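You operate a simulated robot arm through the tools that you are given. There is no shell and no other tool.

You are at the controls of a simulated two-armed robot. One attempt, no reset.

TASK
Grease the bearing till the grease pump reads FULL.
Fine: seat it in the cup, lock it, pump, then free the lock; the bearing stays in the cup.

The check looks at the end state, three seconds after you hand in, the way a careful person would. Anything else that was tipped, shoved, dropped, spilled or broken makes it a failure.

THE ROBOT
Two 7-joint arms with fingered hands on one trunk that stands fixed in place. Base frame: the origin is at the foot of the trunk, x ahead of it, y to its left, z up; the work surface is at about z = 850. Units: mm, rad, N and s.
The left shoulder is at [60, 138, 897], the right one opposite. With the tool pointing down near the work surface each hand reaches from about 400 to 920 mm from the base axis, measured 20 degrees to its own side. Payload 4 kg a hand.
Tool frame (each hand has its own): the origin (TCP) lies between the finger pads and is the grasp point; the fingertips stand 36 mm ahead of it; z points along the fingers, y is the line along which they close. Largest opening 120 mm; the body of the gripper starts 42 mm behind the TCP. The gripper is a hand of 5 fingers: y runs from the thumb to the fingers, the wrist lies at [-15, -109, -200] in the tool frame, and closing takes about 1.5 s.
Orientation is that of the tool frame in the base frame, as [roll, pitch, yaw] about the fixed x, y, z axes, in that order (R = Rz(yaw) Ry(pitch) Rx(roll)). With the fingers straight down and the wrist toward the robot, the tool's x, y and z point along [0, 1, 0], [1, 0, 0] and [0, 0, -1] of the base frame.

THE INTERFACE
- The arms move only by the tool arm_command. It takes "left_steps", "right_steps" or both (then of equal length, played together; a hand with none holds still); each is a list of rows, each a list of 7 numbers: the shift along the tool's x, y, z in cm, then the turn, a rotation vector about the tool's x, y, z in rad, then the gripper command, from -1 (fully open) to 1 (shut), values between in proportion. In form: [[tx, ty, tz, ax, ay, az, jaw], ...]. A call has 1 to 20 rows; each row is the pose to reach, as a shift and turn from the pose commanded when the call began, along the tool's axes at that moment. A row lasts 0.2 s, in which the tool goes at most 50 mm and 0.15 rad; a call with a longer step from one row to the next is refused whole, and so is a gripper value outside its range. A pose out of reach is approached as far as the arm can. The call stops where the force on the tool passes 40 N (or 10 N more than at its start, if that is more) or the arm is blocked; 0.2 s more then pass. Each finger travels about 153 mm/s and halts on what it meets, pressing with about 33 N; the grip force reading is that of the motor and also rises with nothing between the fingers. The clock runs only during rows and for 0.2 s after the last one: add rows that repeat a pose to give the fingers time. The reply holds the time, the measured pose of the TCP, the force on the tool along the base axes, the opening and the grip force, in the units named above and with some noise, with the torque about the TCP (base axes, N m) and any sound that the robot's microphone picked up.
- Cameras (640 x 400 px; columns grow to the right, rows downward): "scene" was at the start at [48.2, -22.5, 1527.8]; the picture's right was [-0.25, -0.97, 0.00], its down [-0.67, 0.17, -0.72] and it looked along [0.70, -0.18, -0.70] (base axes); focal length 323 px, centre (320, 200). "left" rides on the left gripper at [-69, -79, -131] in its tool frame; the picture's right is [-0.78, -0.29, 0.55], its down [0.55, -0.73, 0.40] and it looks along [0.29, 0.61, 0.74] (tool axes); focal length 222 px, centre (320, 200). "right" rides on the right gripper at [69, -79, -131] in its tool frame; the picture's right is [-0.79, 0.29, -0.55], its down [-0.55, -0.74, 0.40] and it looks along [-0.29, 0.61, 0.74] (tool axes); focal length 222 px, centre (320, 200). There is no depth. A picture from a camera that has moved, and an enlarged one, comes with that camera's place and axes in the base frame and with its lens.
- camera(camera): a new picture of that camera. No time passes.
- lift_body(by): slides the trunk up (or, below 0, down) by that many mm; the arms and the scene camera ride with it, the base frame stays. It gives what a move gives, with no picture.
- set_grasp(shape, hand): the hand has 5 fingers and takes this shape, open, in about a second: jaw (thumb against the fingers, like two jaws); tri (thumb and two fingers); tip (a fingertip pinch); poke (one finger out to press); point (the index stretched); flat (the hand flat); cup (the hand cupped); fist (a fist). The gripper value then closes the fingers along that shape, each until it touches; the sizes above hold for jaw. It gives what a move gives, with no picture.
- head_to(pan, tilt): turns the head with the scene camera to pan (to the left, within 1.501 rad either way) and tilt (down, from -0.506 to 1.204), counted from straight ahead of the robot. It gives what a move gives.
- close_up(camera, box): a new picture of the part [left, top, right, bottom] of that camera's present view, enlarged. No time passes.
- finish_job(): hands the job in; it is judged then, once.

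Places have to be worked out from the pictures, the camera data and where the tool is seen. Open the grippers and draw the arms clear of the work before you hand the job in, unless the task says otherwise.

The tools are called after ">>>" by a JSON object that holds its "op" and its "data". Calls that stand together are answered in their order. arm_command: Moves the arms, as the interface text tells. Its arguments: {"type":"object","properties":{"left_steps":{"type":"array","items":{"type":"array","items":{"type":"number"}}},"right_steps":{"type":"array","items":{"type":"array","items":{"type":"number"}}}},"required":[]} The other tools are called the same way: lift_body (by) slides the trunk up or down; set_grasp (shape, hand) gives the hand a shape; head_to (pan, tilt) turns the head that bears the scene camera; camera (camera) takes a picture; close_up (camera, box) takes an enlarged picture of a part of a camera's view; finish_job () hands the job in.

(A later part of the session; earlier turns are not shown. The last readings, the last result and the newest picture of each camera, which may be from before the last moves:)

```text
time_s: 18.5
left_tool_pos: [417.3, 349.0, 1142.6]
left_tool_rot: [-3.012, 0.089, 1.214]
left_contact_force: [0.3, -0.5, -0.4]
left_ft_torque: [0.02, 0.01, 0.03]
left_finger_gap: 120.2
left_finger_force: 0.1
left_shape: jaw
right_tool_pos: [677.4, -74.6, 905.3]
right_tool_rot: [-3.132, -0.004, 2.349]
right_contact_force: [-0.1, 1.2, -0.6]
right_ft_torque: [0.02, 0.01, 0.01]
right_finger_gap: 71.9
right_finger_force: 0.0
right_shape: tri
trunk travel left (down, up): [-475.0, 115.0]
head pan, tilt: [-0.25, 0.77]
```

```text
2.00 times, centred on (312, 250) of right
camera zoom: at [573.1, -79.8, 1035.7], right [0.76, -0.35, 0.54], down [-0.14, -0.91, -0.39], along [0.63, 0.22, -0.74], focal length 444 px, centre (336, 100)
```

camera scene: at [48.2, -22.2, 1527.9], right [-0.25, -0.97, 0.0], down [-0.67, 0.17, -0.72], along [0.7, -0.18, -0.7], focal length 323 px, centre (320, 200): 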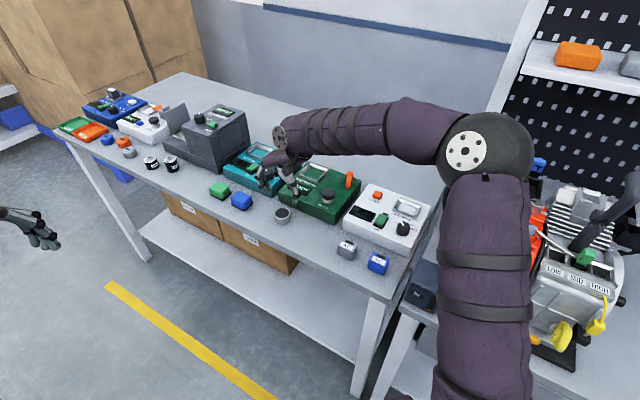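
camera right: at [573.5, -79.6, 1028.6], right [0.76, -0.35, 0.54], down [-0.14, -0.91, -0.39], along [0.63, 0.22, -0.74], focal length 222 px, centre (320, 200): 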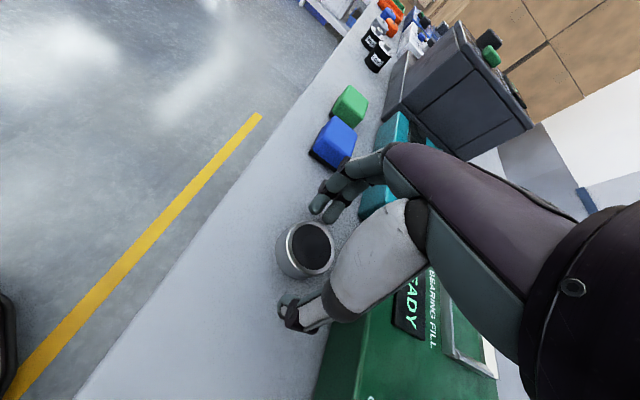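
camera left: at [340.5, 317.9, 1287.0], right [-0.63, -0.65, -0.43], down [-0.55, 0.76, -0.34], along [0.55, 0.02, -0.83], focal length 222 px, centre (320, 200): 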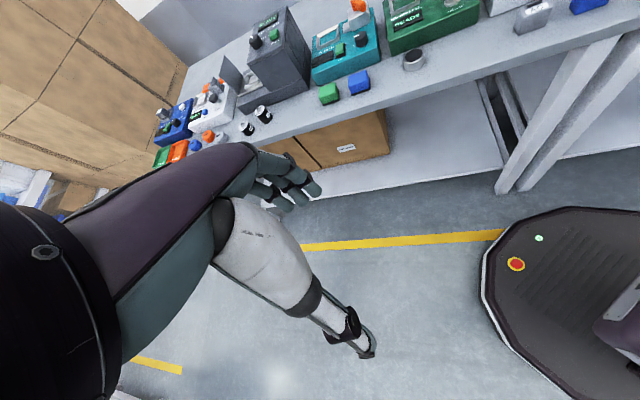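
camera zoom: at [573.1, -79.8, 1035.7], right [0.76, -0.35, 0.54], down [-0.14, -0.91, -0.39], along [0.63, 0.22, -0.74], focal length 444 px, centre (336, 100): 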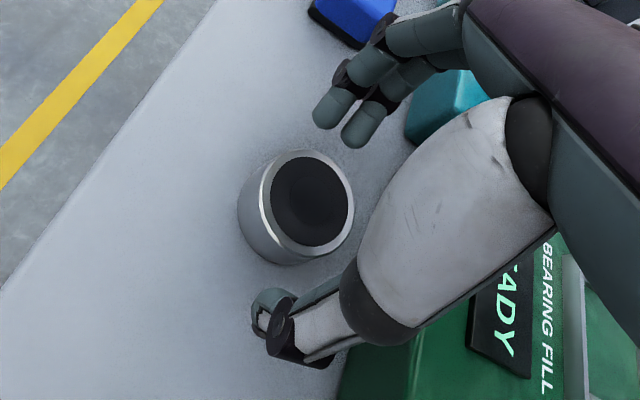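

The bearing is back on the table and the hand now stands about 7 mm higher than before. I lower 2 mm and close again.

>>> {"op": "arm_command", "data": {"right_steps": [[0, 0, 0.2, 0, 0, 0, -0.2], [0, 0, 0.2, 0, 0, 0, -0.1], [0, 0, 0.2, 0, 0, 0, 0], [0, 0, 0.2, 0, 0, 0, 0.1], [0, 0, 0.2, 0, 0, 0, 0.2], [0, 0, 0.2, 0, 0, 0, 0.3], [0, 0, 0.2, 0, 0, 0, 0.4], [0, 0, 0.2, 0, 0, 0, 0.6], [0, 0, 0.2, 0, 0, 0, 0.8], [0, 0, 0.2, 0, 0, 0, 0.8]]}}

>>> {"op": "close_up", "data": {"camera": "left", "box": [384, 20, 448, 70]}}

>>> {"op": "close_up", "data": {"camera": "scene", "box": [254, 180, 318, 230]}}

>>> {"op": "close_up", "data": {"camera": "right", "box": [232, 150, 392, 350]}}

```text
time_s: 20.7
left_tool_pos: [418.1, 350.4, 1141.4]
left_tool_rot: [-3.01, 0.087, 1.214]
left_contact_force: [-0.3, -0.3, -0.1]
left_ft_torque: [0.02, 0.01, -0.03]
left_finger_gap: 119.7
left_finger_force: 0.1
left_shape: jaw
right_tool_pos: [675.8, -74.8, 902.1]
right_tool_rot: [-3.131, -0.003, 2.35]
right_contact_force: [0.1, 0.0, 1.0]
right_ft_torque: [-0.03, 0.06, 0.0]
right_finger_gap: 37.5
right_finger_force: 33.0
right_shape: tri
trunk travel left (down, up): [-475.0, 115.0]
head pan, tilt: [-0.25, 0.77]
```

```text
8.00 times, centred on (416, 45) of left
camera zoom: at [340.5, 317.7, 1287.1], right [-0.63, -0.65, -0.43], down [-0.55, 0.76, -0.34], along [0.55, 0.02, -0.83], focal length 1777 px, centre (-448, 1440)
```

zoom: 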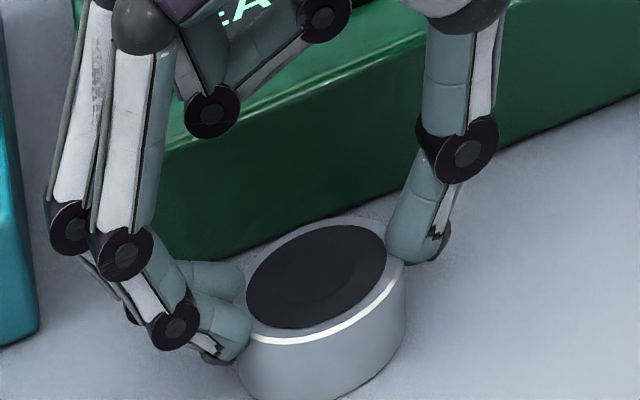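

```text
8.00 times, centred on (286, 205) of scene
camera zoom: at [48.2, -22.3, 1527.9], right [-0.25, -0.97, 0.0], down [-0.67, 0.17, -0.72], along [0.7, -0.18, -0.7], focal length 2586 px, centre (592, 160)
```

zoom: 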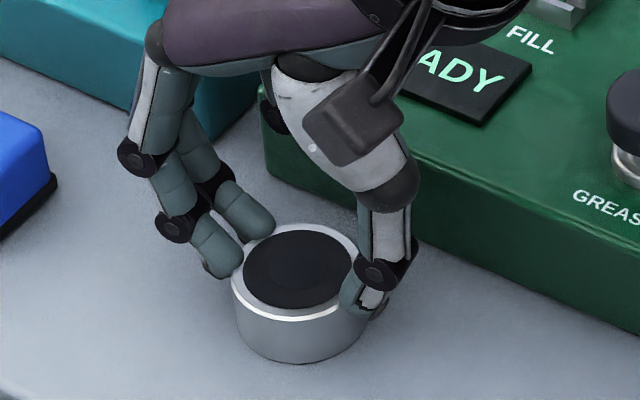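

```text
2.00 times, centred on (312, 250) of right
camera zoom: at [572.8, -80.2, 1033.7], right [0.76, -0.35, 0.54], down [-0.14, -0.91, -0.39], along [0.63, 0.22, -0.74], focal length 444 px, centre (336, 100)
```

zoom: 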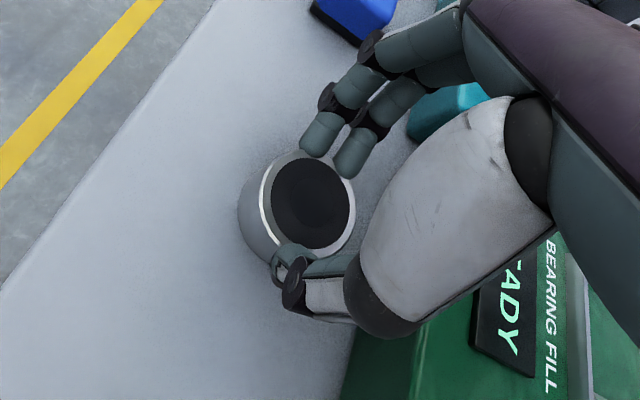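

The grip is now on the upper part of the bearing with 33 N. I lift it slowly and check that it stays level.

>>> {"op": "arm_command", "data": {"right_steps": [[0, 0, -0.3, 0, 0, 0, 0.8], [0, 0, -1, 0, 0, 0, 0.8], [0, 0, -2.5, 0, 0, 0, 0.8], [0, 0, -4.5, 0, 0, 0, 0.8], [0, 0, -6.5, 0, 0, 0, 0.8], [0, 0, -8, 0, 0, 0, 0.8], [0, 0, -8, 0, 0, 0, 0.8]]}}

>>> {"op": "close_up", "data": {"camera": "left", "box": [370, 0, 498, 80]}}

>>> {"op": "close_up", "data": {"camera": "scene", "box": [254, 160, 318, 210]}}

>>> {"op": "close_up", "data": {"camera": "right", "box": [232, 150, 392, 350]}}

```text
time_s: 22.3
left_tool_pos: [418.4, 350.5, 1141.4]
left_tool_rot: [-3.009, 0.089, 1.214]
left_contact_force: [-0.1, 0.1, -0.1]
left_ft_torque: [0.01, 0.03, 0.02]
left_finger_gap: 119.8
left_finger_force: 0.0
left_shape: jaw
right_tool_pos: [677.5, -73.1, 981.8]
right_tool_rot: [-3.131, -0.004, 2.348]
right_contact_force: [0.0, 0.2, 0.5]
right_ft_torque: [-0.04, -0.04, 0.0]
right_finger_gap: 37.3
right_finger_force: 33.2
right_shape: tri
trunk travel left (down, up): [-475.0, 115.0]
head pan, tilt: [-0.25, 0.77]
```

```text
5.00 times, centred on (434, 40) of left
camera zoom: at [340.8, 317.7, 1287.0], right [-0.63, -0.65, -0.43], down [-0.55, 0.76, -0.34], along [0.55, 0.02, -0.83], focal length 1111 px, centre (-250, 1000)
```

zoom: 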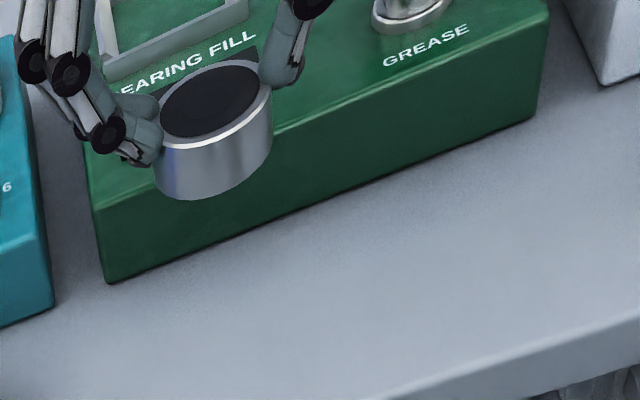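

```text
8.00 times, centred on (286, 185) of scene
camera zoom: at [48.4, -22.3, 1527.8], right [-0.25, -0.97, 0.0], down [-0.67, 0.17, -0.72], along [0.7, -0.18, -0.7], focal length 2586 px, centre (592, 320)
```

zoom: 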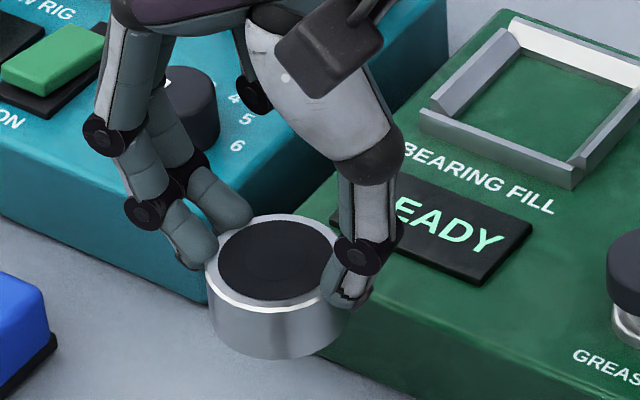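

```text
2.00 times, centred on (312, 250) of right
camera zoom: at [574.4, -79.6, 1113.3], right [0.76, -0.35, 0.54], down [-0.14, -0.91, -0.39], along [0.63, 0.22, -0.74], focal length 444 px, centre (336, 100)
```

zoom: 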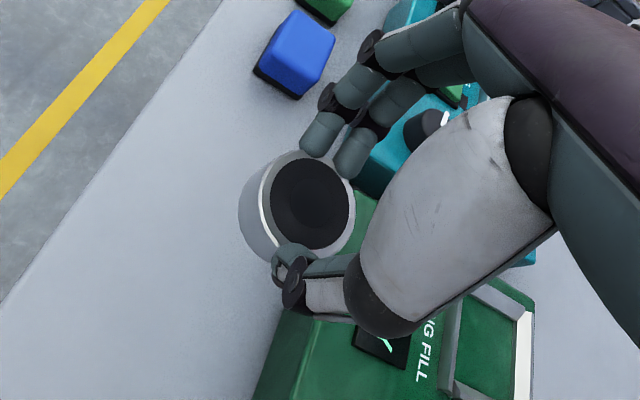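

The bearing hangs level with its bottom at about z=930, centred near (678,-76). I carry it back over the pump toward the cup at about (810,-197), raising 2 cm and turning the hand back to its first yaw so the grip lies on the cup's diagonal.

>>> {"op": "arm_command", "data": {"right_steps": [[0, 0, -2, 0, 0, 0, 0.8], [-3, 0.2, -2, 0, 0, 0.13, 0.8], [-6, 0.4, -2, 0, 0, 0.26, 0.8], [-9, 0.5, -2, 0, 0, 0.39, 0.8], [-12, 0.7, -2, 0, 0, 0.52, 0.8], [-15, 0.9, -2, 0, 0, 0.65, 0.8], [-18, 1.04, -2, 0, 0, 0.778, 0.8], [-18, 1.04, -2, 0, 0, 0.778, 0.8]]}}

>>> {"op": "camera", "data": {"camera": "right"}}

>>> {"op": "close_up", "data": {"camera": "scene", "box": [260, 120, 388, 200]}}

>>> {"op": "camera", "data": {"camera": "left"}}

```text
time_s: 24.1
left_tool_pos: [417.2, 351.3, 1141.3]
left_tool_rot: [-3.011, 0.088, 1.213]
left_contact_force: [0.9, 0.1, 0.3]
left_ft_torque: [0.02, 0.0, -0.04]
left_finger_gap: 119.8
left_finger_force: 0.0
left_shape: jaw
right_tool_pos: [812.6, -193.0, 1002.5]
right_tool_rot: [-3.133, 0.002, 1.569]
right_contact_force: [0.1, -0.4, -0.2]
right_ft_torque: [-0.02, 0.02, -0.01]
right_finger_gap: 20.0
right_finger_force: 32.8
right_shape: tri
trunk travel left (down, up): [-475.0, 115.0]
head pan, tilt: [-0.25, 0.77]
```

```text
taken
camera right: at [733.4, -123.5, 1133.9], right [0.3, -0.78, 0.55], down [-0.74, -0.55, -0.39], along [0.61, -0.29, -0.74], focal length 222 px, centre (320, 200)
```

right: 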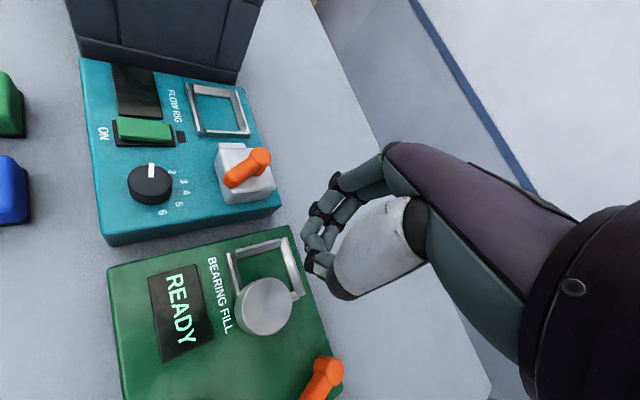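

```text
5.00 times, centred on (324, 160) of scene
camera zoom: at [48.1, -22.3, 1527.9], right [-0.25, -0.97, 0.0], down [-0.67, 0.17, -0.72], along [0.7, -0.18, -0.7], focal length 1616 px, centre (300, 400)
```

zoom: 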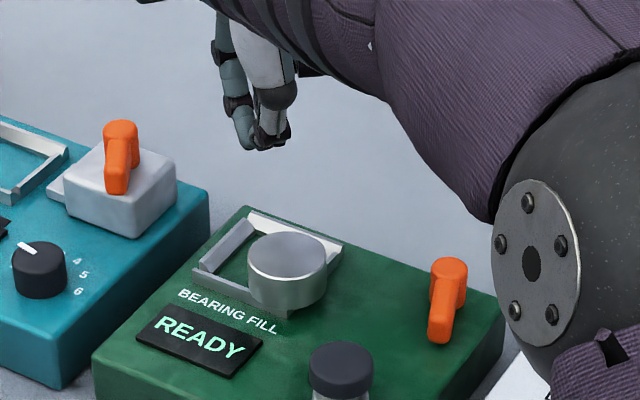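

```text
taken
camera left: at [340.4, 317.8, 1287.1], right [-0.63, -0.65, -0.43], down [-0.55, 0.76, -0.34], along [0.55, 0.02, -0.83], focal length 222 px, centre (320, 200)
```

left: 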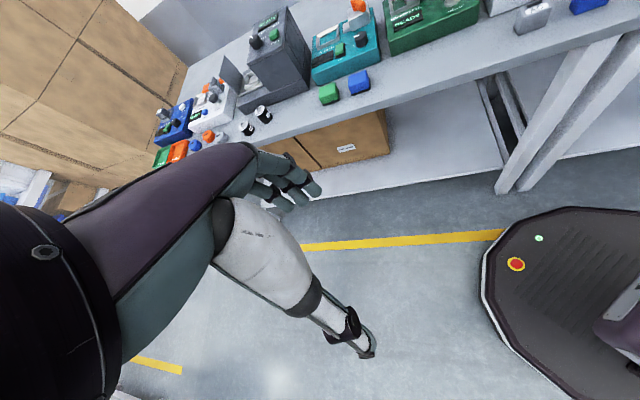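

The bearing slipped from the grip during the turn: the gap reads 20 mm, and it now lies on the cup's near-right walls showing a plain face. I zoom in to see how it lies.

>>> {"op": "close_up", "data": {"camera": "right", "box": [200, 210, 328, 350]}}

>>> {"op": "close_up", "data": {"camera": "scene", "box": [290, 155, 354, 195]}}

>>> {"op": "close_up", "data": {"camera": "left", "box": [380, 0, 480, 60]}}

```text
2.86 times, centred on (264, 280) of right
camera zoom: at [733.4, -123.5, 1133.9], right [0.3, -0.78, 0.55], down [-0.74, -0.55, -0.39], along [0.61, -0.29, -0.74], focal length 635 px, centre (480, -29)
```

zoom: 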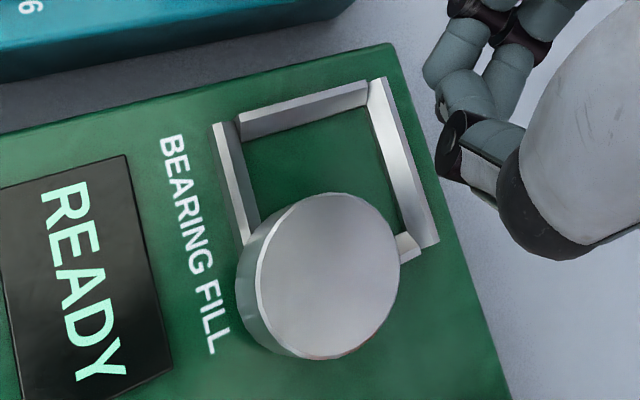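

```text
10.00 times, centred on (322, 175) of scene
camera zoom: at [48.1, -22.3, 1527.9], right [-0.25, -0.97, 0.0], down [-0.67, 0.17, -0.72], along [0.7, -0.18, -0.7], focal length 3233 px, centre (300, 450)
```

zoom: 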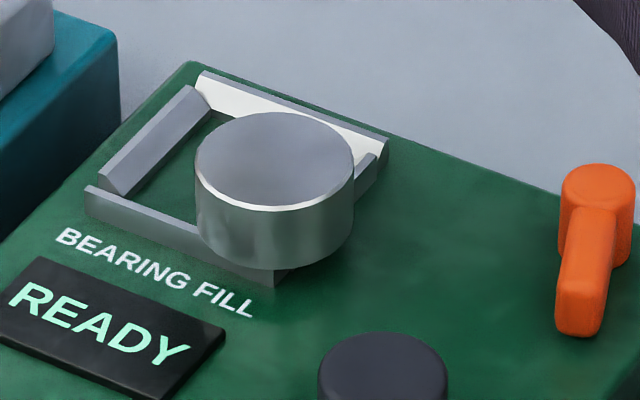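

```text
6.40 times, centred on (430, 30) of left
camera zoom: at [340.4, 317.8, 1287.1], right [-0.63, -0.65, -0.43], down [-0.55, 0.76, -0.34], along [0.55, 0.02, -0.83], focal length 1422 px, centre (-384, 1288)
```

zoom: 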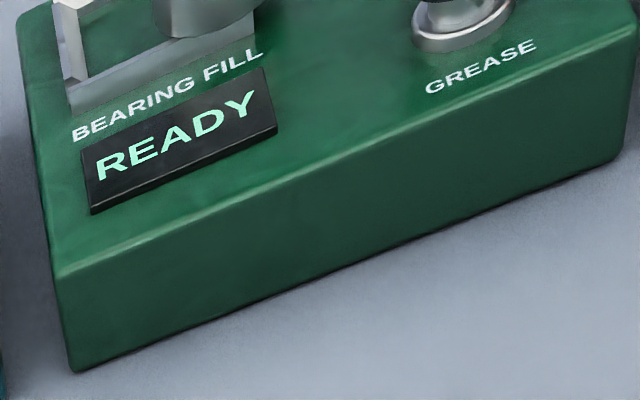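

The bearing slipped out and now rests upside down (plain face up) on the cup's near corner, at about (772,-198), top z≈921; nothing else was disturbed. I will take it again with a deeper grip, set it on free table and turn it right side up; first I open the fingers and move above it.

>>> {"op": "arm_command", "data": {"right_steps": [[0, 0, 0, 0, 0, 0, 0.4], [0, 0, 0, 0, 0, 0, 0.1], [0, -1, 0, 0, 0, 0, -0.2], [-0.2, -2.5, 0, 0, 0, 0, -0.25], [-0.4, -3.9, 0, 0, 0, 0, -0.25], [-0.4, -3.9, 0, 0, 0, 0, -0.25]]}}

>>> {"op": "camera", "data": {"camera": "right"}}

>>> {"op": "close_up", "data": {"camera": "scene", "box": [280, 135, 376, 195]}}

```text
time_s: 25.5
left_tool_pos: [419.0, 351.6, 1141.2]
left_tool_rot: [-3.01, 0.09, 1.216]
left_contact_force: [-0.7, -0.7, -0.8]
left_ft_torque: [-0.02, 0.0, -0.02]
left_finger_gap: 119.8
left_finger_force: 0.1
left_shape: jaw
right_tool_pos: [773.2, -197.8, 1000.2]
right_tool_rot: [-3.132, 0.004, 1.57]
right_contact_force: [-0.8, 0.5, 0.4]
right_ft_torque: [-0.03, -0.01, -0.02]
right_finger_gap: 74.9
right_finger_force: 0.1
right_shape: tri
trunk travel left (down, up): [-475.0, 115.0]
head pan, tilt: [-0.25, 0.77]
```

```text
taken
camera right: at [695.7, -128.5, 1132.0], right [0.3, -0.78, 0.55], down [-0.74, -0.55, -0.39], along [0.61, -0.29, -0.74], focal length 222 px, centre (320, 200)
```

right: 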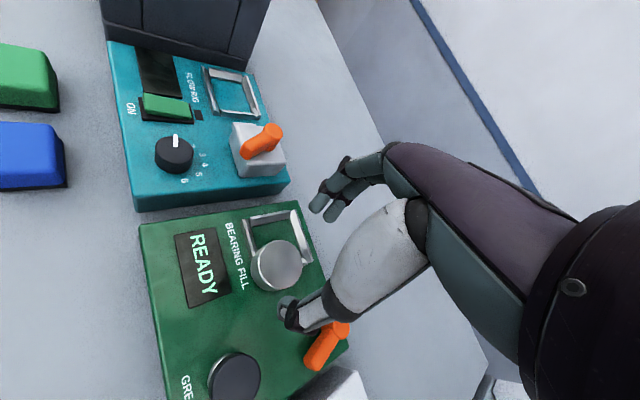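

```text
6.67 times, centred on (328, 165) of scene
camera zoom: at [48.4, -22.3, 1527.8], right [-0.25, -0.97, 0.0], down [-0.67, 0.17, -0.72], along [0.7, -0.18, -0.7], focal length 2155 px, centre (267, 433)
```

zoom: 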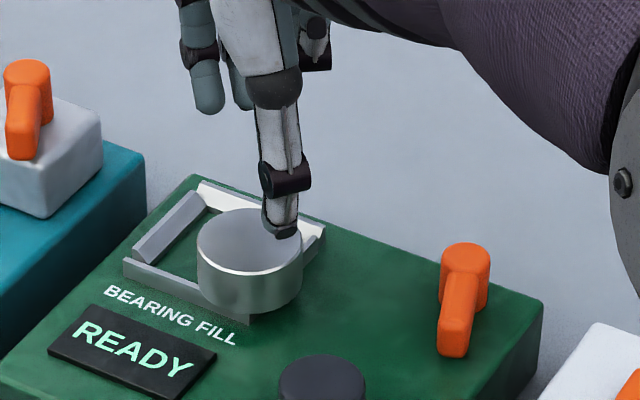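

The hand stands over the fallen bearing, with the TCP at (773,-198) and the bearing centre at about (771,-197). I lower to TCP z≈945 with the fingers open and check.

>>> {"op": "arm_command", "data": {"right_steps": [[0, 0, 1.5, 0, 0, 0, -0.25], [0, 0, 3, 0, 0, 0, -0.25], [0, 0, 4.2, 0, 0, 0, -0.25], [0, 0, 5, 0, 0, 0, -0.25], [0, 0, 5.5, 0, 0, 0, -0.25], [0, 0, 5.5, 0, 0, 0, -0.25]]}}

>>> {"op": "close_up", "data": {"camera": "right", "box": [232, 150, 392, 350]}}

>>> {"op": "close_up", "data": {"camera": "scene", "box": [290, 145, 354, 195]}}

```text
time_s: 26.9
left_tool_pos: [418.3, 349.2, 1141.2]
left_tool_rot: [-3.009, 0.088, 1.213]
left_contact_force: [0.3, 0.2, 0.4]
left_ft_torque: [-0.01, -0.01, 0.02]
left_finger_gap: 120.0
left_finger_force: 0.0
left_shape: jaw
right_tool_pos: [771.5, -197.5, 945.4]
right_tool_rot: [-3.13, 0.003, 1.571]
right_contact_force: [-0.7, 0.0, 0.2]
right_ft_torque: [0.02, 0.0, 0.01]
right_finger_gap: 74.8
right_finger_force: 0.1
right_shape: tri
trunk travel left (down, up): [-475.0, 115.0]
head pan, tilt: [-0.25, 0.77]
```

```text
2.00 times, centred on (312, 250) of right
camera zoom: at [694.3, -128.6, 1076.8], right [0.3, -0.78, 0.55], down [-0.74, -0.55, -0.39], along [0.61, -0.29, -0.74], focal length 444 px, centre (336, 100)
```

zoom: 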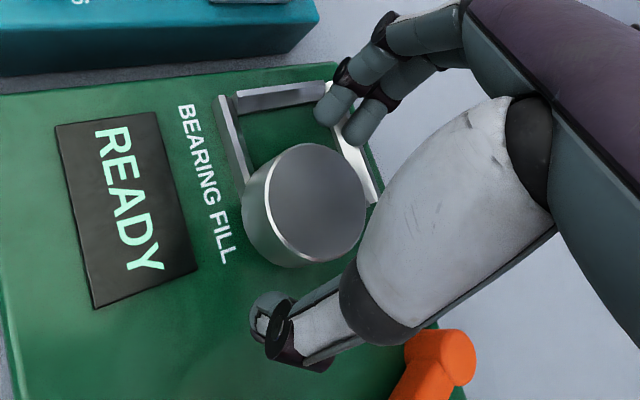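

```text
8.00 times, centred on (322, 170) of scene
camera zoom: at [48.3, -22.3, 1527.8], right [-0.25, -0.97, 0.0], down [-0.67, 0.17, -0.72], along [0.7, -0.18, -0.7], focal length 2586 px, centre (304, 440)
```

zoom: 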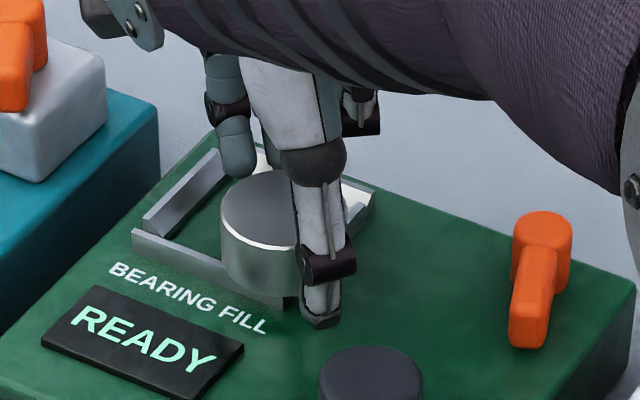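

The bearing lies centred between thumb and fingers. I lower 2 mm more and close gradually for a deep grip.

>>> {"op": "arm_command", "data": {"right_steps": [[0, 0, 0.2, 0, 0, 0, -0.25], [0, 0, 0.25, 0, 0, 0, -0.15], [0, 0, 0.25, 0, 0, 0, -0.05], [0, 0, 0.25, 0, 0, 0, 0.05], [0, 0, 0.25, 0, 0, 0, 0.15], [0, 0, 0.25, 0, 0, 0, 0.25], [0, 0, 0.25, 0, 0, 0, 0.35], [0, 0, 0.25, 0, 0, 0, 0.5], [0, 0, 0.25, 0, 0, 0, 0.7], [0, 0, 0.25, 0, 0, 0, 0.8], [0, 0, 0.25, 0, 0, 0, 0.8]]}}

>>> {"op": "close_up", "data": {"camera": "right", "box": [232, 150, 392, 350]}}

>>> {"op": "close_up", "data": {"camera": "scene", "box": [290, 145, 354, 195]}}

```text
time_s: 29.3
left_tool_pos: [417.9, 349.8, 1141.8]
left_tool_rot: [-3.008, 0.088, 1.215]
left_contact_force: [0.1, -0.1, 0.7]
left_ft_torque: [-0.02, -0.01, 0.0]
left_finger_gap: 120.2
left_finger_force: 0.0
left_shape: jaw
right_tool_pos: [772.1, -199.5, 944.2]
right_tool_rot: [-3.133, 0.004, 1.572]
right_contact_force: [0.7, 0.1, -0.2]
right_ft_torque: [0.02, 0.03, -0.02]
right_finger_gap: 37.1
right_finger_force: 32.6
right_shape: tri
trunk travel left (down, up): [-475.0, 115.0]
head pan, tilt: [-0.25, 0.77]
```

```text
2.00 times, centred on (312, 250) of right
camera zoom: at [694.4, -128.5, 1074.6], right [0.3, -0.78, 0.55], down [-0.74, -0.55, -0.39], along [0.61, -0.29, -0.74], focal length 444 px, centre (336, 100)
```

zoom: 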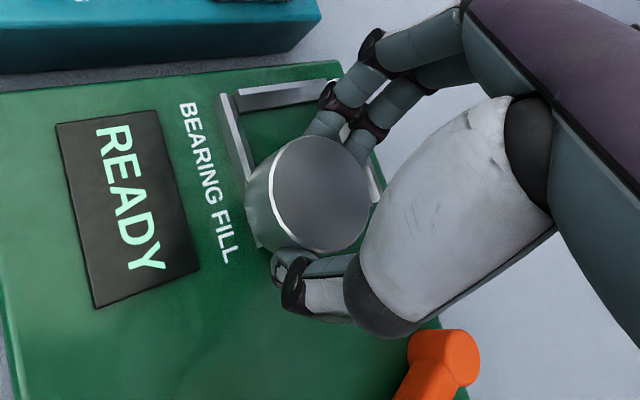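

```text
8.00 times, centred on (322, 170) of scene
camera zoom: at [48.4, -22.3, 1527.8], right [-0.25, -0.97, 0.0], down [-0.67, 0.17, -0.72], along [0.7, -0.18, -0.7], focal length 2586 px, centre (304, 440)
```

zoom: 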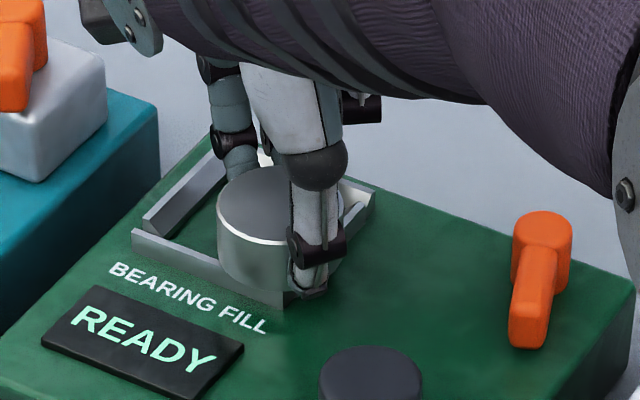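

The grip is deep now, with 33 N on the bearing. I lift it slowly and look again.

>>> {"op": "arm_command", "data": {"right_steps": [[0, 0, -0.3, 0, 0, 0, 0.9], [0, 0, -0.8, 0, 0, 0, 0.9], [0, 0, -1.5, 0, 0, 0, 0.9], [0, 0, -2.5, 0, 0, 0, 0.9], [0, 0, -3.5, 0, 0, 0, 0.9], [0, 0, -4.5, 0, 0, 0, 0.9], [0, 0, -5.5, 0, 0, 0, 0.9], [0, 0, -5.5, 0, 0, 0, 0.9]]}}

>>> {"op": "close_up", "data": {"camera": "right", "box": [232, 150, 392, 350]}}

>>> {"op": "close_up", "data": {"camera": "scene", "box": [274, 115, 370, 190]}}

```text
time_s: 31.1
left_tool_pos: [417.7, 349.8, 1141.4]
left_tool_rot: [-3.008, 0.088, 1.215]
left_contact_force: [0.0, 0.1, -0.2]
left_ft_torque: [0.0, -0.02, -0.02]
left_finger_gap: 119.9
left_finger_force: 0.0
left_shape: jaw
right_tool_pos: [772.7, -199.0, 998.8]
right_tool_rot: [-3.132, 0.004, 1.57]
right_contact_force: [-0.4, 0.3, -1.5]
right_ft_torque: [0.02, 0.0, -0.01]
right_finger_gap: 37.3
right_finger_force: 33.2
right_shape: tri
trunk travel left (down, up): [-475.0, 115.0]
head pan, tilt: [-0.25, 0.77]
```

```text
2.00 times, centred on (312, 250) of right
camera zoom: at [694.9, -129.1, 1129.6], right [0.3, -0.78, 0.55], down [-0.74, -0.55, -0.39], along [0.61, -0.29, -0.74], focal length 444 px, centre (336, 100)
```

zoom: 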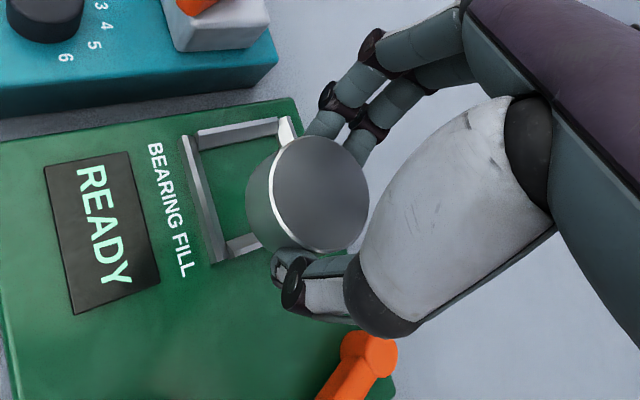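

```text
5.33 times, centred on (322, 152) of scene
camera zoom: at [48.4, -22.3, 1527.8], right [-0.25, -0.97, 0.0], down [-0.67, 0.17, -0.72], along [0.7, -0.18, -0.7], focal length 1724 px, centre (309, 453)
```

zoom: 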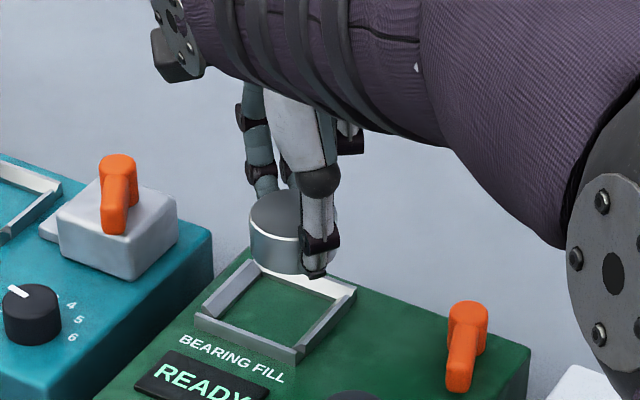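

The bearing is held level. I carry it slowly out over the free strip of table in front of the pump, to about (600,-135).

>>> {"op": "arm_command", "data": {"right_steps": [[0.4, -1, 0, 0, 0, 0, 0.9], [1.0, -2.7, 0, 0, 0, 0, 0.9], [1.9, -5, 0, 0, 0, 0, 0.9], [2.8, -7.5, 0, 0, 0, 0, 0.9], [3.8, -10, 0, 0, 0, 0, 0.9], [4.7, -12.5, 0, 0, 0, 0, 0.9], [5.6, -15, 0, 0, 0, 0, 0.9], [6.2, -16.5, 0, 0, 0, 0, 0.9], [6.45, -17.2, 0, 0, 0, 0, 0.9], [6.45, -17.2, 0, 0, 0, 0, 0.9]]}}

>>> {"op": "camera", "data": {"camera": "right"}}

>>> {"op": "camera", "data": {"camera": "scene"}}

```text
time_s: 33.3
left_tool_pos: [418.3, 351.2, 1142.0]
left_tool_rot: [-3.009, 0.089, 1.214]
left_contact_force: [0.0, 0.8, 0.3]
left_ft_torque: [0.01, -0.03, -0.01]
left_finger_gap: 119.8
left_finger_force: 0.1
left_shape: jaw
right_tool_pos: [600.3, -134.5, 1000.0]
right_tool_rot: [-3.131, 0.003, 1.57]
right_contact_force: [0.2, 0.5, -1.7]
right_ft_torque: [-0.02, 0.0, -0.01]
right_finger_gap: 37.2
right_finger_force: 32.8
right_shape: tri
trunk travel left (down, up): [-475.0, 115.0]
head pan, tilt: [-0.25, 0.77]
```

```text
taken
camera right: at [523.2, -64.7, 1131.4], right [0.3, -0.78, 0.55], down [-0.74, -0.55, -0.39], along [0.61, -0.29, -0.74], focal length 222 px, centre (320, 200)
```

right: 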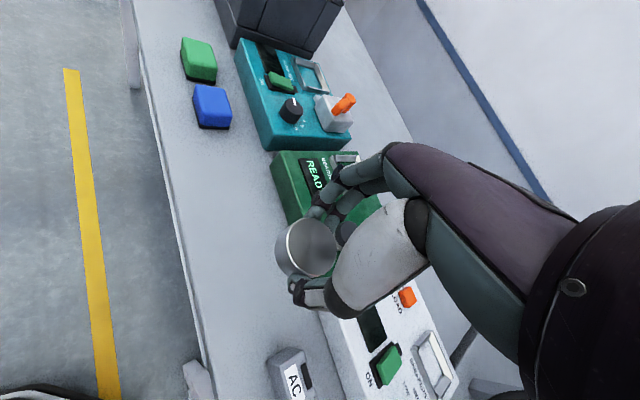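

```text
taken
camera scene: at [48.4, -22.3, 1527.8], right [-0.25, -0.97, 0.0], down [-0.67, 0.17, -0.72], along [0.7, -0.18, -0.7], focal length 323 px, centre (320, 200)
```

scene: 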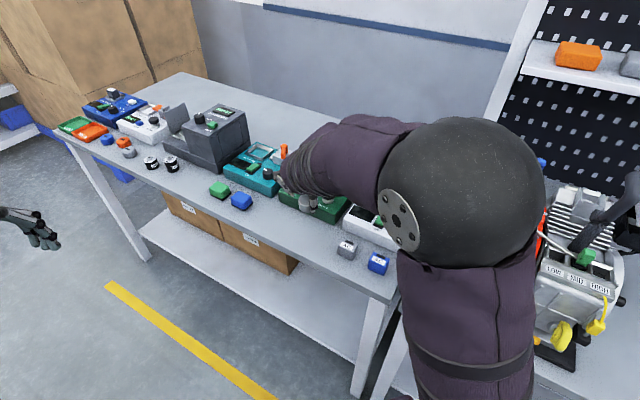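

Held firmly (about 1.6 N of weight). Now I slowly yaw the hand toward pointing with the grip axis along base y, needed for turning the bearing over.

>>> {"op": "arm_command", "data": {"right_steps": [[0, 0, 0, 0, 0, -0.08, 0.9], [0, 0, 0, 0, 0, -0.18, 0.9], [0, 0, 0, 0, 0, -0.28, 0.9], [0, 0, 0, 0, 0, -0.38, 0.9], [0, 0, 0, 0, 0, -0.48, 0.9], [0, 0, 0, 0, 0, -0.58, 0.9], [0, 0, 0, 0, 0, -0.68, 0.9], [0, 0, 0, 0, 0, -0.78, 0.9], [0, 0, 0, 0, 0, -0.88, 0.9], [0, 0, 0, 0, 0, -0.98, 0.9], [0, 0, 0, 0, 0, -1.08, 0.9], [0, 0, 0, 0, 0, -1.18, 0.9], [0, 0, 0, 0, 0, -1.28, 0.9], [0, 0, 0, 0, 0, -1.38, 0.9], [0, 0, 0, 0, 0, -1.48, 0.9], [0, 0, 0, 0, 0, -1.54, 0.9], [0, 0, 0, 0, 0, -1.54, 0.9]]}}

>>> {"op": "camera", "data": {"camera": "right"}}

>>> {"op": "camera", "data": {"camera": "scene"}}

```text
time_s: 36.9
left_tool_pos: [418.0, 350.6, 1142.3]
left_tool_rot: [-3.009, 0.088, 1.215]
left_contact_force: [-0.3, -0.8, 1.0]
left_ft_torque: [0.0, 0.04, 0.01]
left_finger_gap: 119.8
left_finger_force: 0.1
left_shape: jaw
right_tool_pos: [600.4, -134.2, 999.5]
right_tool_rot: [-3.14, -0.01, 3.112]
right_contact_force: [-0.3, -0.2, -0.5]
right_ft_torque: [0.01, 0.0, 0.01]
right_finger_gap: 37.2
right_finger_force: 32.8
right_shape: tri
trunk travel left (down, up): [-475.0, 115.0]
head pan, tilt: [-0.25, 0.77]
```

```text
taken
camera right: at [530.7, -211.2, 1131.8], right [0.8, 0.27, 0.54], down [0.52, -0.75, -0.4], along [0.3, 0.6, -0.74], focal length 222 px, centre (320, 200)
```

right: 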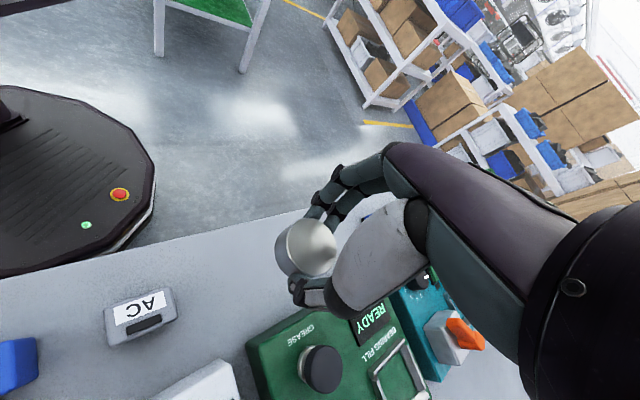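

```text
taken
camera scene: at [48.3, -22.4, 1527.8], right [-0.25, -0.97, 0.0], down [-0.67, 0.17, -0.72], along [0.7, -0.18, -0.7], focal length 323 px, centre (320, 200)
```

scene: 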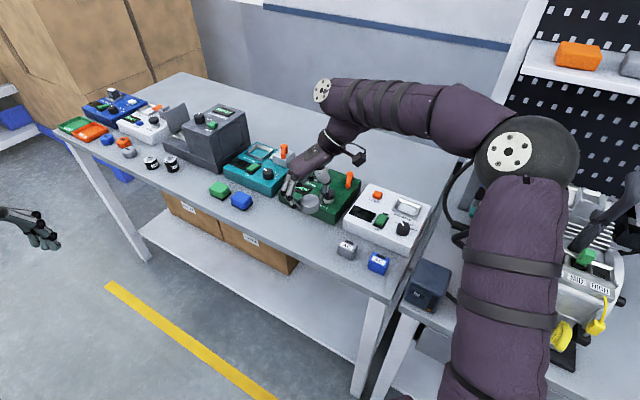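

The yaw is reached with the bearing still held. I now test in the air, in a small portion, whether the arm can tilt the fingers forward about the grip axis.

>>> {"op": "arm_command", "data": {"right_steps": [[0, 0, 0, 0, -0.06, 0, 0.9], [0, 0, 0, 0, -0.14, 0, 0.9], [0, 0, 0, 0, -0.22, 0, 0.9], [0, 0, 0, 0, -0.3, 0, 0.9], [0, 0, 0, 0, -0.38, 0, 0.9], [0, 0, 0, 0, -0.46, 0, 0.9], [0, 0, 0, 0, -0.5, 0, 0.9], [0, 0, 0, 0, -0.5, 0, 0.9]]}}

>>> {"op": "camera", "data": {"camera": "scene"}}

```text
time_s: 38.7
left_tool_pos: [417.0, 351.3, 1140.3]
left_tool_rot: [-3.01, 0.086, 1.213]
left_contact_force: [-0.3, 0.9, -0.1]
left_ft_torque: [-0.04, 0.01, 0.01]
left_finger_gap: 119.8
left_finger_force: 0.2
left_shape: jaw
right_tool_pos: [600.0, -132.4, 1000.5]
right_tool_rot: [-3.138, 0.49, 3.114]
right_contact_force: [0.0, -0.6, -1.0]
right_ft_torque: [-0.02, 0.06, 0.01]
right_finger_gap: 36.9
right_finger_force: 33.3
right_shape: tri
trunk travel left (down, up): [-475.0, 115.0]
head pan, tilt: [-0.25, 0.77]
```

```text
taken
camera scene: at [48.4, -22.4, 1527.8], right [-0.25, -0.97, 0.0], down [-0.67, 0.17, -0.72], along [0.7, -0.18, -0.7], focal length 323 px, centre (320, 200)
```

scene: 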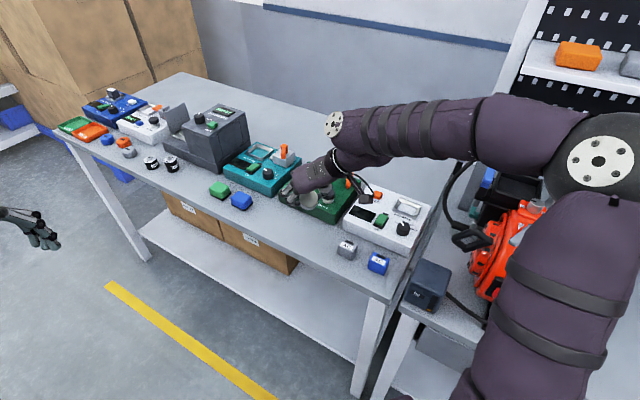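

The tilt works without trouble. I continue the tilt to about 75° in the air.

>>> {"op": "arm_command", "data": {"right_steps": [[0, 0, 0, 0, -0.08, 0, 0.9], [0, 0, 0, 0, -0.17, 0, 0.9], [0, 0, 0, 0, -0.26, 0, 0.9], [0, 0, 0, 0, -0.35, 0, 0.9], [0, 0, 0, 0, -0.44, 0, 0.9], [0, 0, 0, 0, -0.53, 0, 0.9], [0, 0, 0, 0, -0.62, 0, 0.9], [0, 0, 0, 0, -0.71, 0, 0.9], [0, 0, 0, 0, -0.8, 0, 0.9], [0, 0, 0, 0, -0.84, 0, 0.9], [0, 0, 0, 0, -0.84, 0, 0.9]]}}

>>> {"op": "camera", "data": {"camera": "scene"}}

>>> {"op": "camera", "data": {"camera": "right"}}

```text
time_s: 41.1
left_tool_pos: [417.8, 350.0, 1140.4]
left_tool_rot: [-3.008, 0.088, 1.214]
left_contact_force: [-1.0, 0.6, -0.4]
left_ft_torque: [-0.01, -0.03, 0.01]
left_finger_gap: 119.9
left_finger_force: 0.1
left_shape: jaw
right_tool_pos: [599.5, -133.4, 999.7]
right_tool_rot: [-3.12, 1.331, 3.134]
right_contact_force: [0.7, 0.7, -0.6]
right_ft_torque: [0.02, -0.01, -0.03]
right_finger_gap: 36.8
right_finger_force: 32.9
right_shape: tri
trunk travel left (down, up): [-475.0, 115.0]
head pan, tilt: [-0.25, 0.77]
```

```text
taken
camera scene: at [48.3, -22.4, 1527.8], right [-0.25, -0.97, 0.0], down [-0.67, 0.17, -0.72], along [0.7, -0.18, -0.7], focal length 323 px, centre (320, 200)
```

scene: 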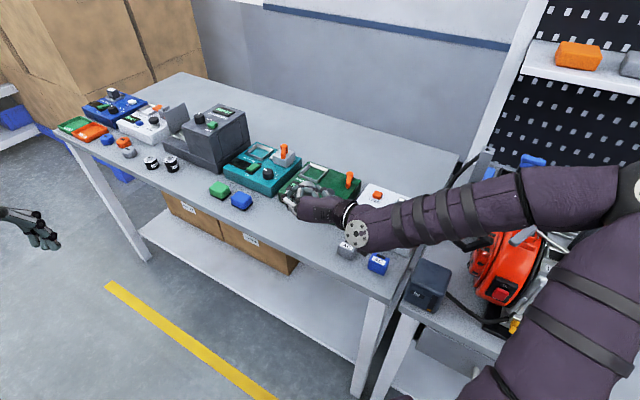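

```text
taken
camera right: at [454.6, -208.7, 963.7], right [-0.34, 0.3, 0.89], down [0.49, -0.75, 0.44], along [0.8, 0.59, 0.1], focal length 222 px, centre (320, 200)
```

right: 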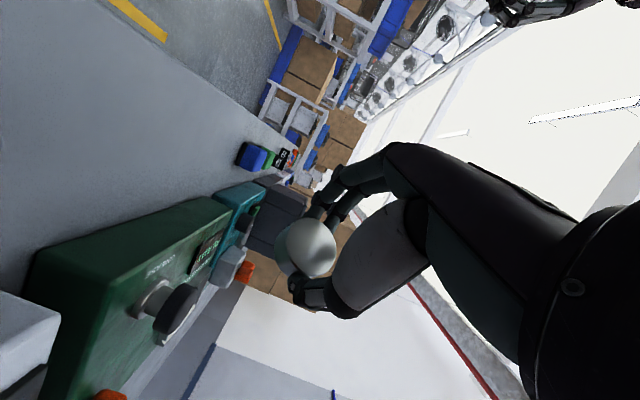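

The forward tilt to 76° works and the bearing stays held. My plan is a ratchet: rotate the bearing about the grip axis in two 90° steps with the hand going between about −45° and +45°; so I now tilt back to vertical and then test the backward tilt in the air.

>>> {"op": "arm_command", "data": {"right_steps": [[0, 0, 0, 0, 0.09, 0, 0.9], [0, 0, 0, 0, 0.19, 0, 0.9], [0, 0, 0, 0, 0.29, 0, 0.9], [0, 0, 0, 0, 0.39, 0, 0.9], [0, 0, 0, 0, 0.49, 0, 0.9], [0, 0, 0, 0, 0.59, 0, 0.9], [0, 0, 0, 0, 0.69, 0, 0.9], [0, 0, 0, 0, 0.79, 0, 0.9], [0, 0, 0, 0, 0.89, 0, 0.9], [0, 0, 0, 0, 0.99, 0, 0.9], [0, 0, 0, 0, 1.09, 0, 0.9], [0, 0, 0, 0, 1.19, 0, 0.9], [0, 0, 0, 0, 1.29, 0, 0.9], [0, 0, 0, 0, 1.34, 0, 0.9], [0, 0, 0, 0, 1.34, 0, 0.9]]}}

>>> {"op": "arm_command", "data": {"right_steps": [[0, 0, 0, 0, 0.09, 0, 0.9], [0, 0, 0, 0, 0.19, 0, 0.9], [0, 0, 0, 0, 0.29, 0, 0.9], [0, 0, 0, 0, 0.39, 0, 0.9], [0, 0, 0, 0, 0.49, 0, 0.9], [0, 0, 0, 0, 0.49, 0, 0.9]]}}

>>> {"op": "camera", "data": {"camera": "scene"}}

>>> {"op": "camera", "data": {"camera": "right"}}

```text
time_s: 44.3
left_tool_pos: [417.7, 350.0, 1141.2]
left_tool_rot: [-3.01, 0.088, 1.214]
left_contact_force: [0.0, -0.5, -0.1]
left_ft_torque: [0.0, -0.03, 0.0]
left_finger_gap: 119.9
left_finger_force: 0.0
left_shape: jaw
right_tool_pos: [601.1, -134.2, 1000.8]
right_tool_rot: [-3.136, -0.013, 3.112]
right_contact_force: [0.5, 0.0, -0.7]
right_ft_torque: [-0.01, 0.01, -0.02]
right_finger_gap: 36.9
right_finger_force: 32.5
right_shape: tri
trunk travel left (down, up): [-475.0, 115.0]
head pan, tilt: [-0.25, 0.77]
```

```text
time_s: 45.7
left_tool_pos: [417.0, 350.7, 1142.0]
left_tool_rot: [-3.012, 0.089, 1.214]
left_contact_force: [0.1, -0.4, -0.2]
left_ft_torque: [0.01, -0.02, 0.01]
left_finger_gap: 120.0
left_finger_force: 0.1
left_shape: jaw
right_tool_pos: [601.0, -133.1, 1000.1]
right_tool_rot: [-3.137, -0.5, 3.11]
right_contact_force: [-0.6, -0.1, -0.7]
right_ft_torque: [0.02, -0.01, -0.02]
right_finger_gap: 36.7
right_finger_force: 32.9
right_shape: tri
trunk travel left (down, up): [-475.0, 115.0]
head pan, tilt: [-0.25, 0.77]
```

```text
taken
camera scene: at [48.2, -22.4, 1527.9], right [-0.25, -0.97, 0.0], down [-0.67, 0.17, -0.72], along [0.7, -0.18, -0.7], focal length 323 px, centre (320, 200)
```

scene: 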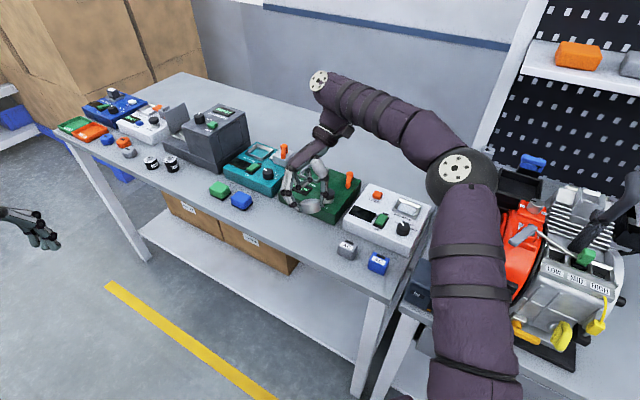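

```text
taken
camera right: at [600.4, -212.4, 1148.6], right [0.96, 0.26, 0.1], down [0.27, -0.75, -0.61], along [-0.08, 0.61, -0.79], focal length 222 px, centre (320, 200)
```

right: 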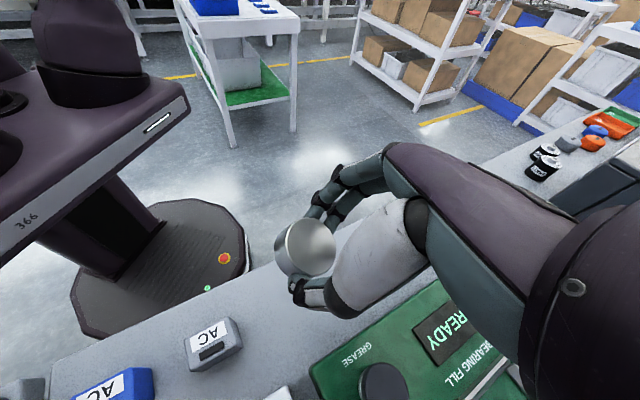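

The backward tilt of 29° works too. I go on to about 45°.

>>> {"op": "arm_command", "data": {"right_steps": [[0, 0, 0, 0, 0.1, 0, 0.9], [0, 0, 0, 0, 0.2, 0, 0.9], [0, 0, 0, 0, 0.29, 0, 0.9], [0, 0, 0, 0, 0.29, 0, 0.9]]}}

>>> {"op": "camera", "data": {"camera": "scene"}}

```text
time_s: 46.7
left_tool_pos: [418.5, 349.6, 1141.4]
left_tool_rot: [-3.011, 0.088, 1.215]
left_contact_force: [0.8, -0.1, -0.5]
left_ft_torque: [0.02, -0.02, 0.03]
left_finger_gap: 120.0
left_finger_force: 0.1
left_shape: jaw
right_tool_pos: [600.3, -133.8, 1001.3]
right_tool_rot: [-3.138, -0.791, 3.109]
right_contact_force: [0.5, 0.3, -0.6]
right_ft_torque: [0.01, -0.03, 0.01]
right_finger_gap: 36.5
right_finger_force: 32.7
right_shape: tri
trunk travel left (down, up): [-475.0, 115.0]
head pan, tilt: [-0.25, 0.77]
```

```text
taken
camera scene: at [48.3, -22.4, 1527.9], right [-0.25, -0.97, 0.0], down [-0.67, 0.17, -0.72], along [0.7, -0.18, -0.7], focal length 323 px, centre (320, 200)
```

scene: 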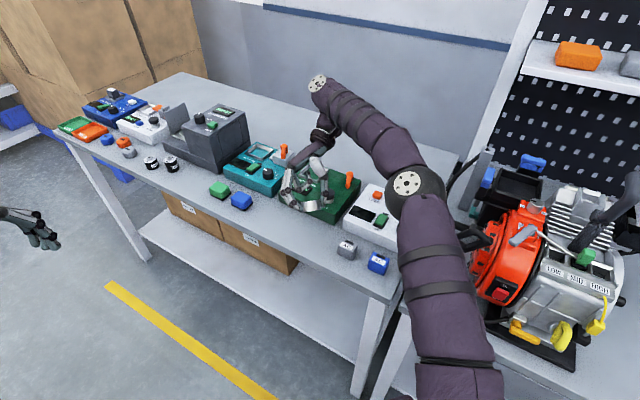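

The backward tilt of 45° is reached. The gap reading has drifted from 37.3 to 36.5 mm, so I look closely whether the bearing is creeping in the grip.

>>> {"op": "close_up", "data": {"camera": "right", "box": [232, 150, 392, 350]}}

>>> {"op": "close_up", "data": {"camera": "scene", "box": [264, 140, 360, 230]}}

>>> {"op": "close_up", "data": {"camera": "left", "box": [380, 0, 580, 120]}}

```text
2.00 times, centred on (312, 250) of right
camera zoom: at [642.7, -213.9, 1142.0], right [0.95, 0.26, -0.17], down [0.08, -0.74, -0.67], along [-0.3, 0.62, -0.72], focal length 444 px, centre (336, 100)
```

zoom: 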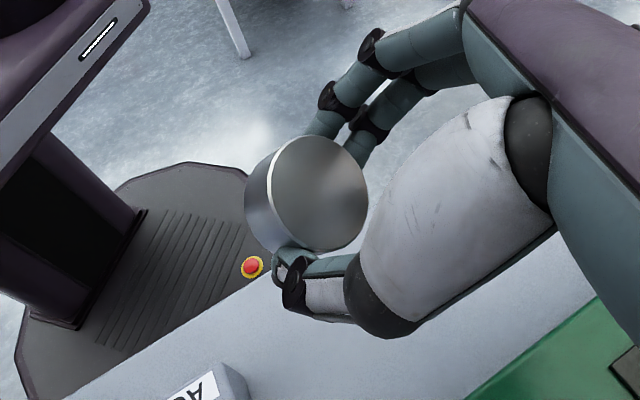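

```text
4.44 times, centred on (312, 185) of scene
camera zoom: at [48.3, -22.4, 1527.9], right [-0.25, -0.97, 0.0], down [-0.67, 0.17, -0.72], along [0.7, -0.18, -0.7], focal length 1437 px, centre (356, 267)
```

zoom: 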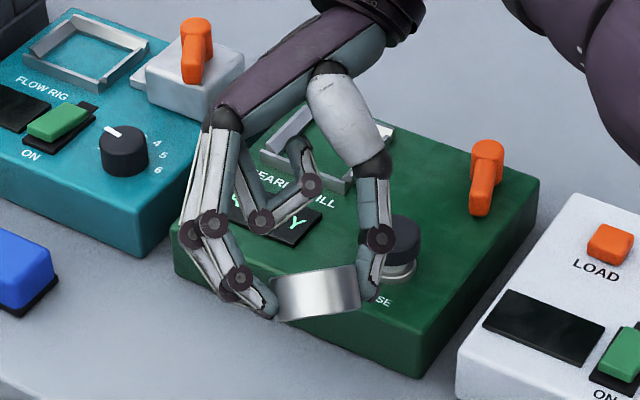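

```text
3.20 times, centred on (480, 60) of left
camera zoom: at [340.6, 317.6, 1287.1], right [-0.63, -0.65, -0.43], down [-0.55, 0.76, -0.34], along [0.55, 0.02, -0.83], focal length 711 px, centre (-192, 648)
```

zoom: 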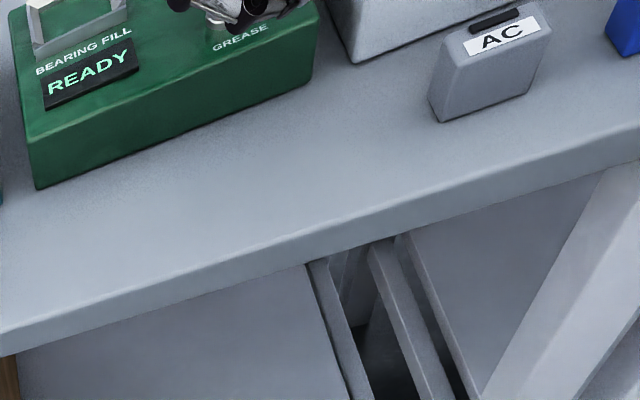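

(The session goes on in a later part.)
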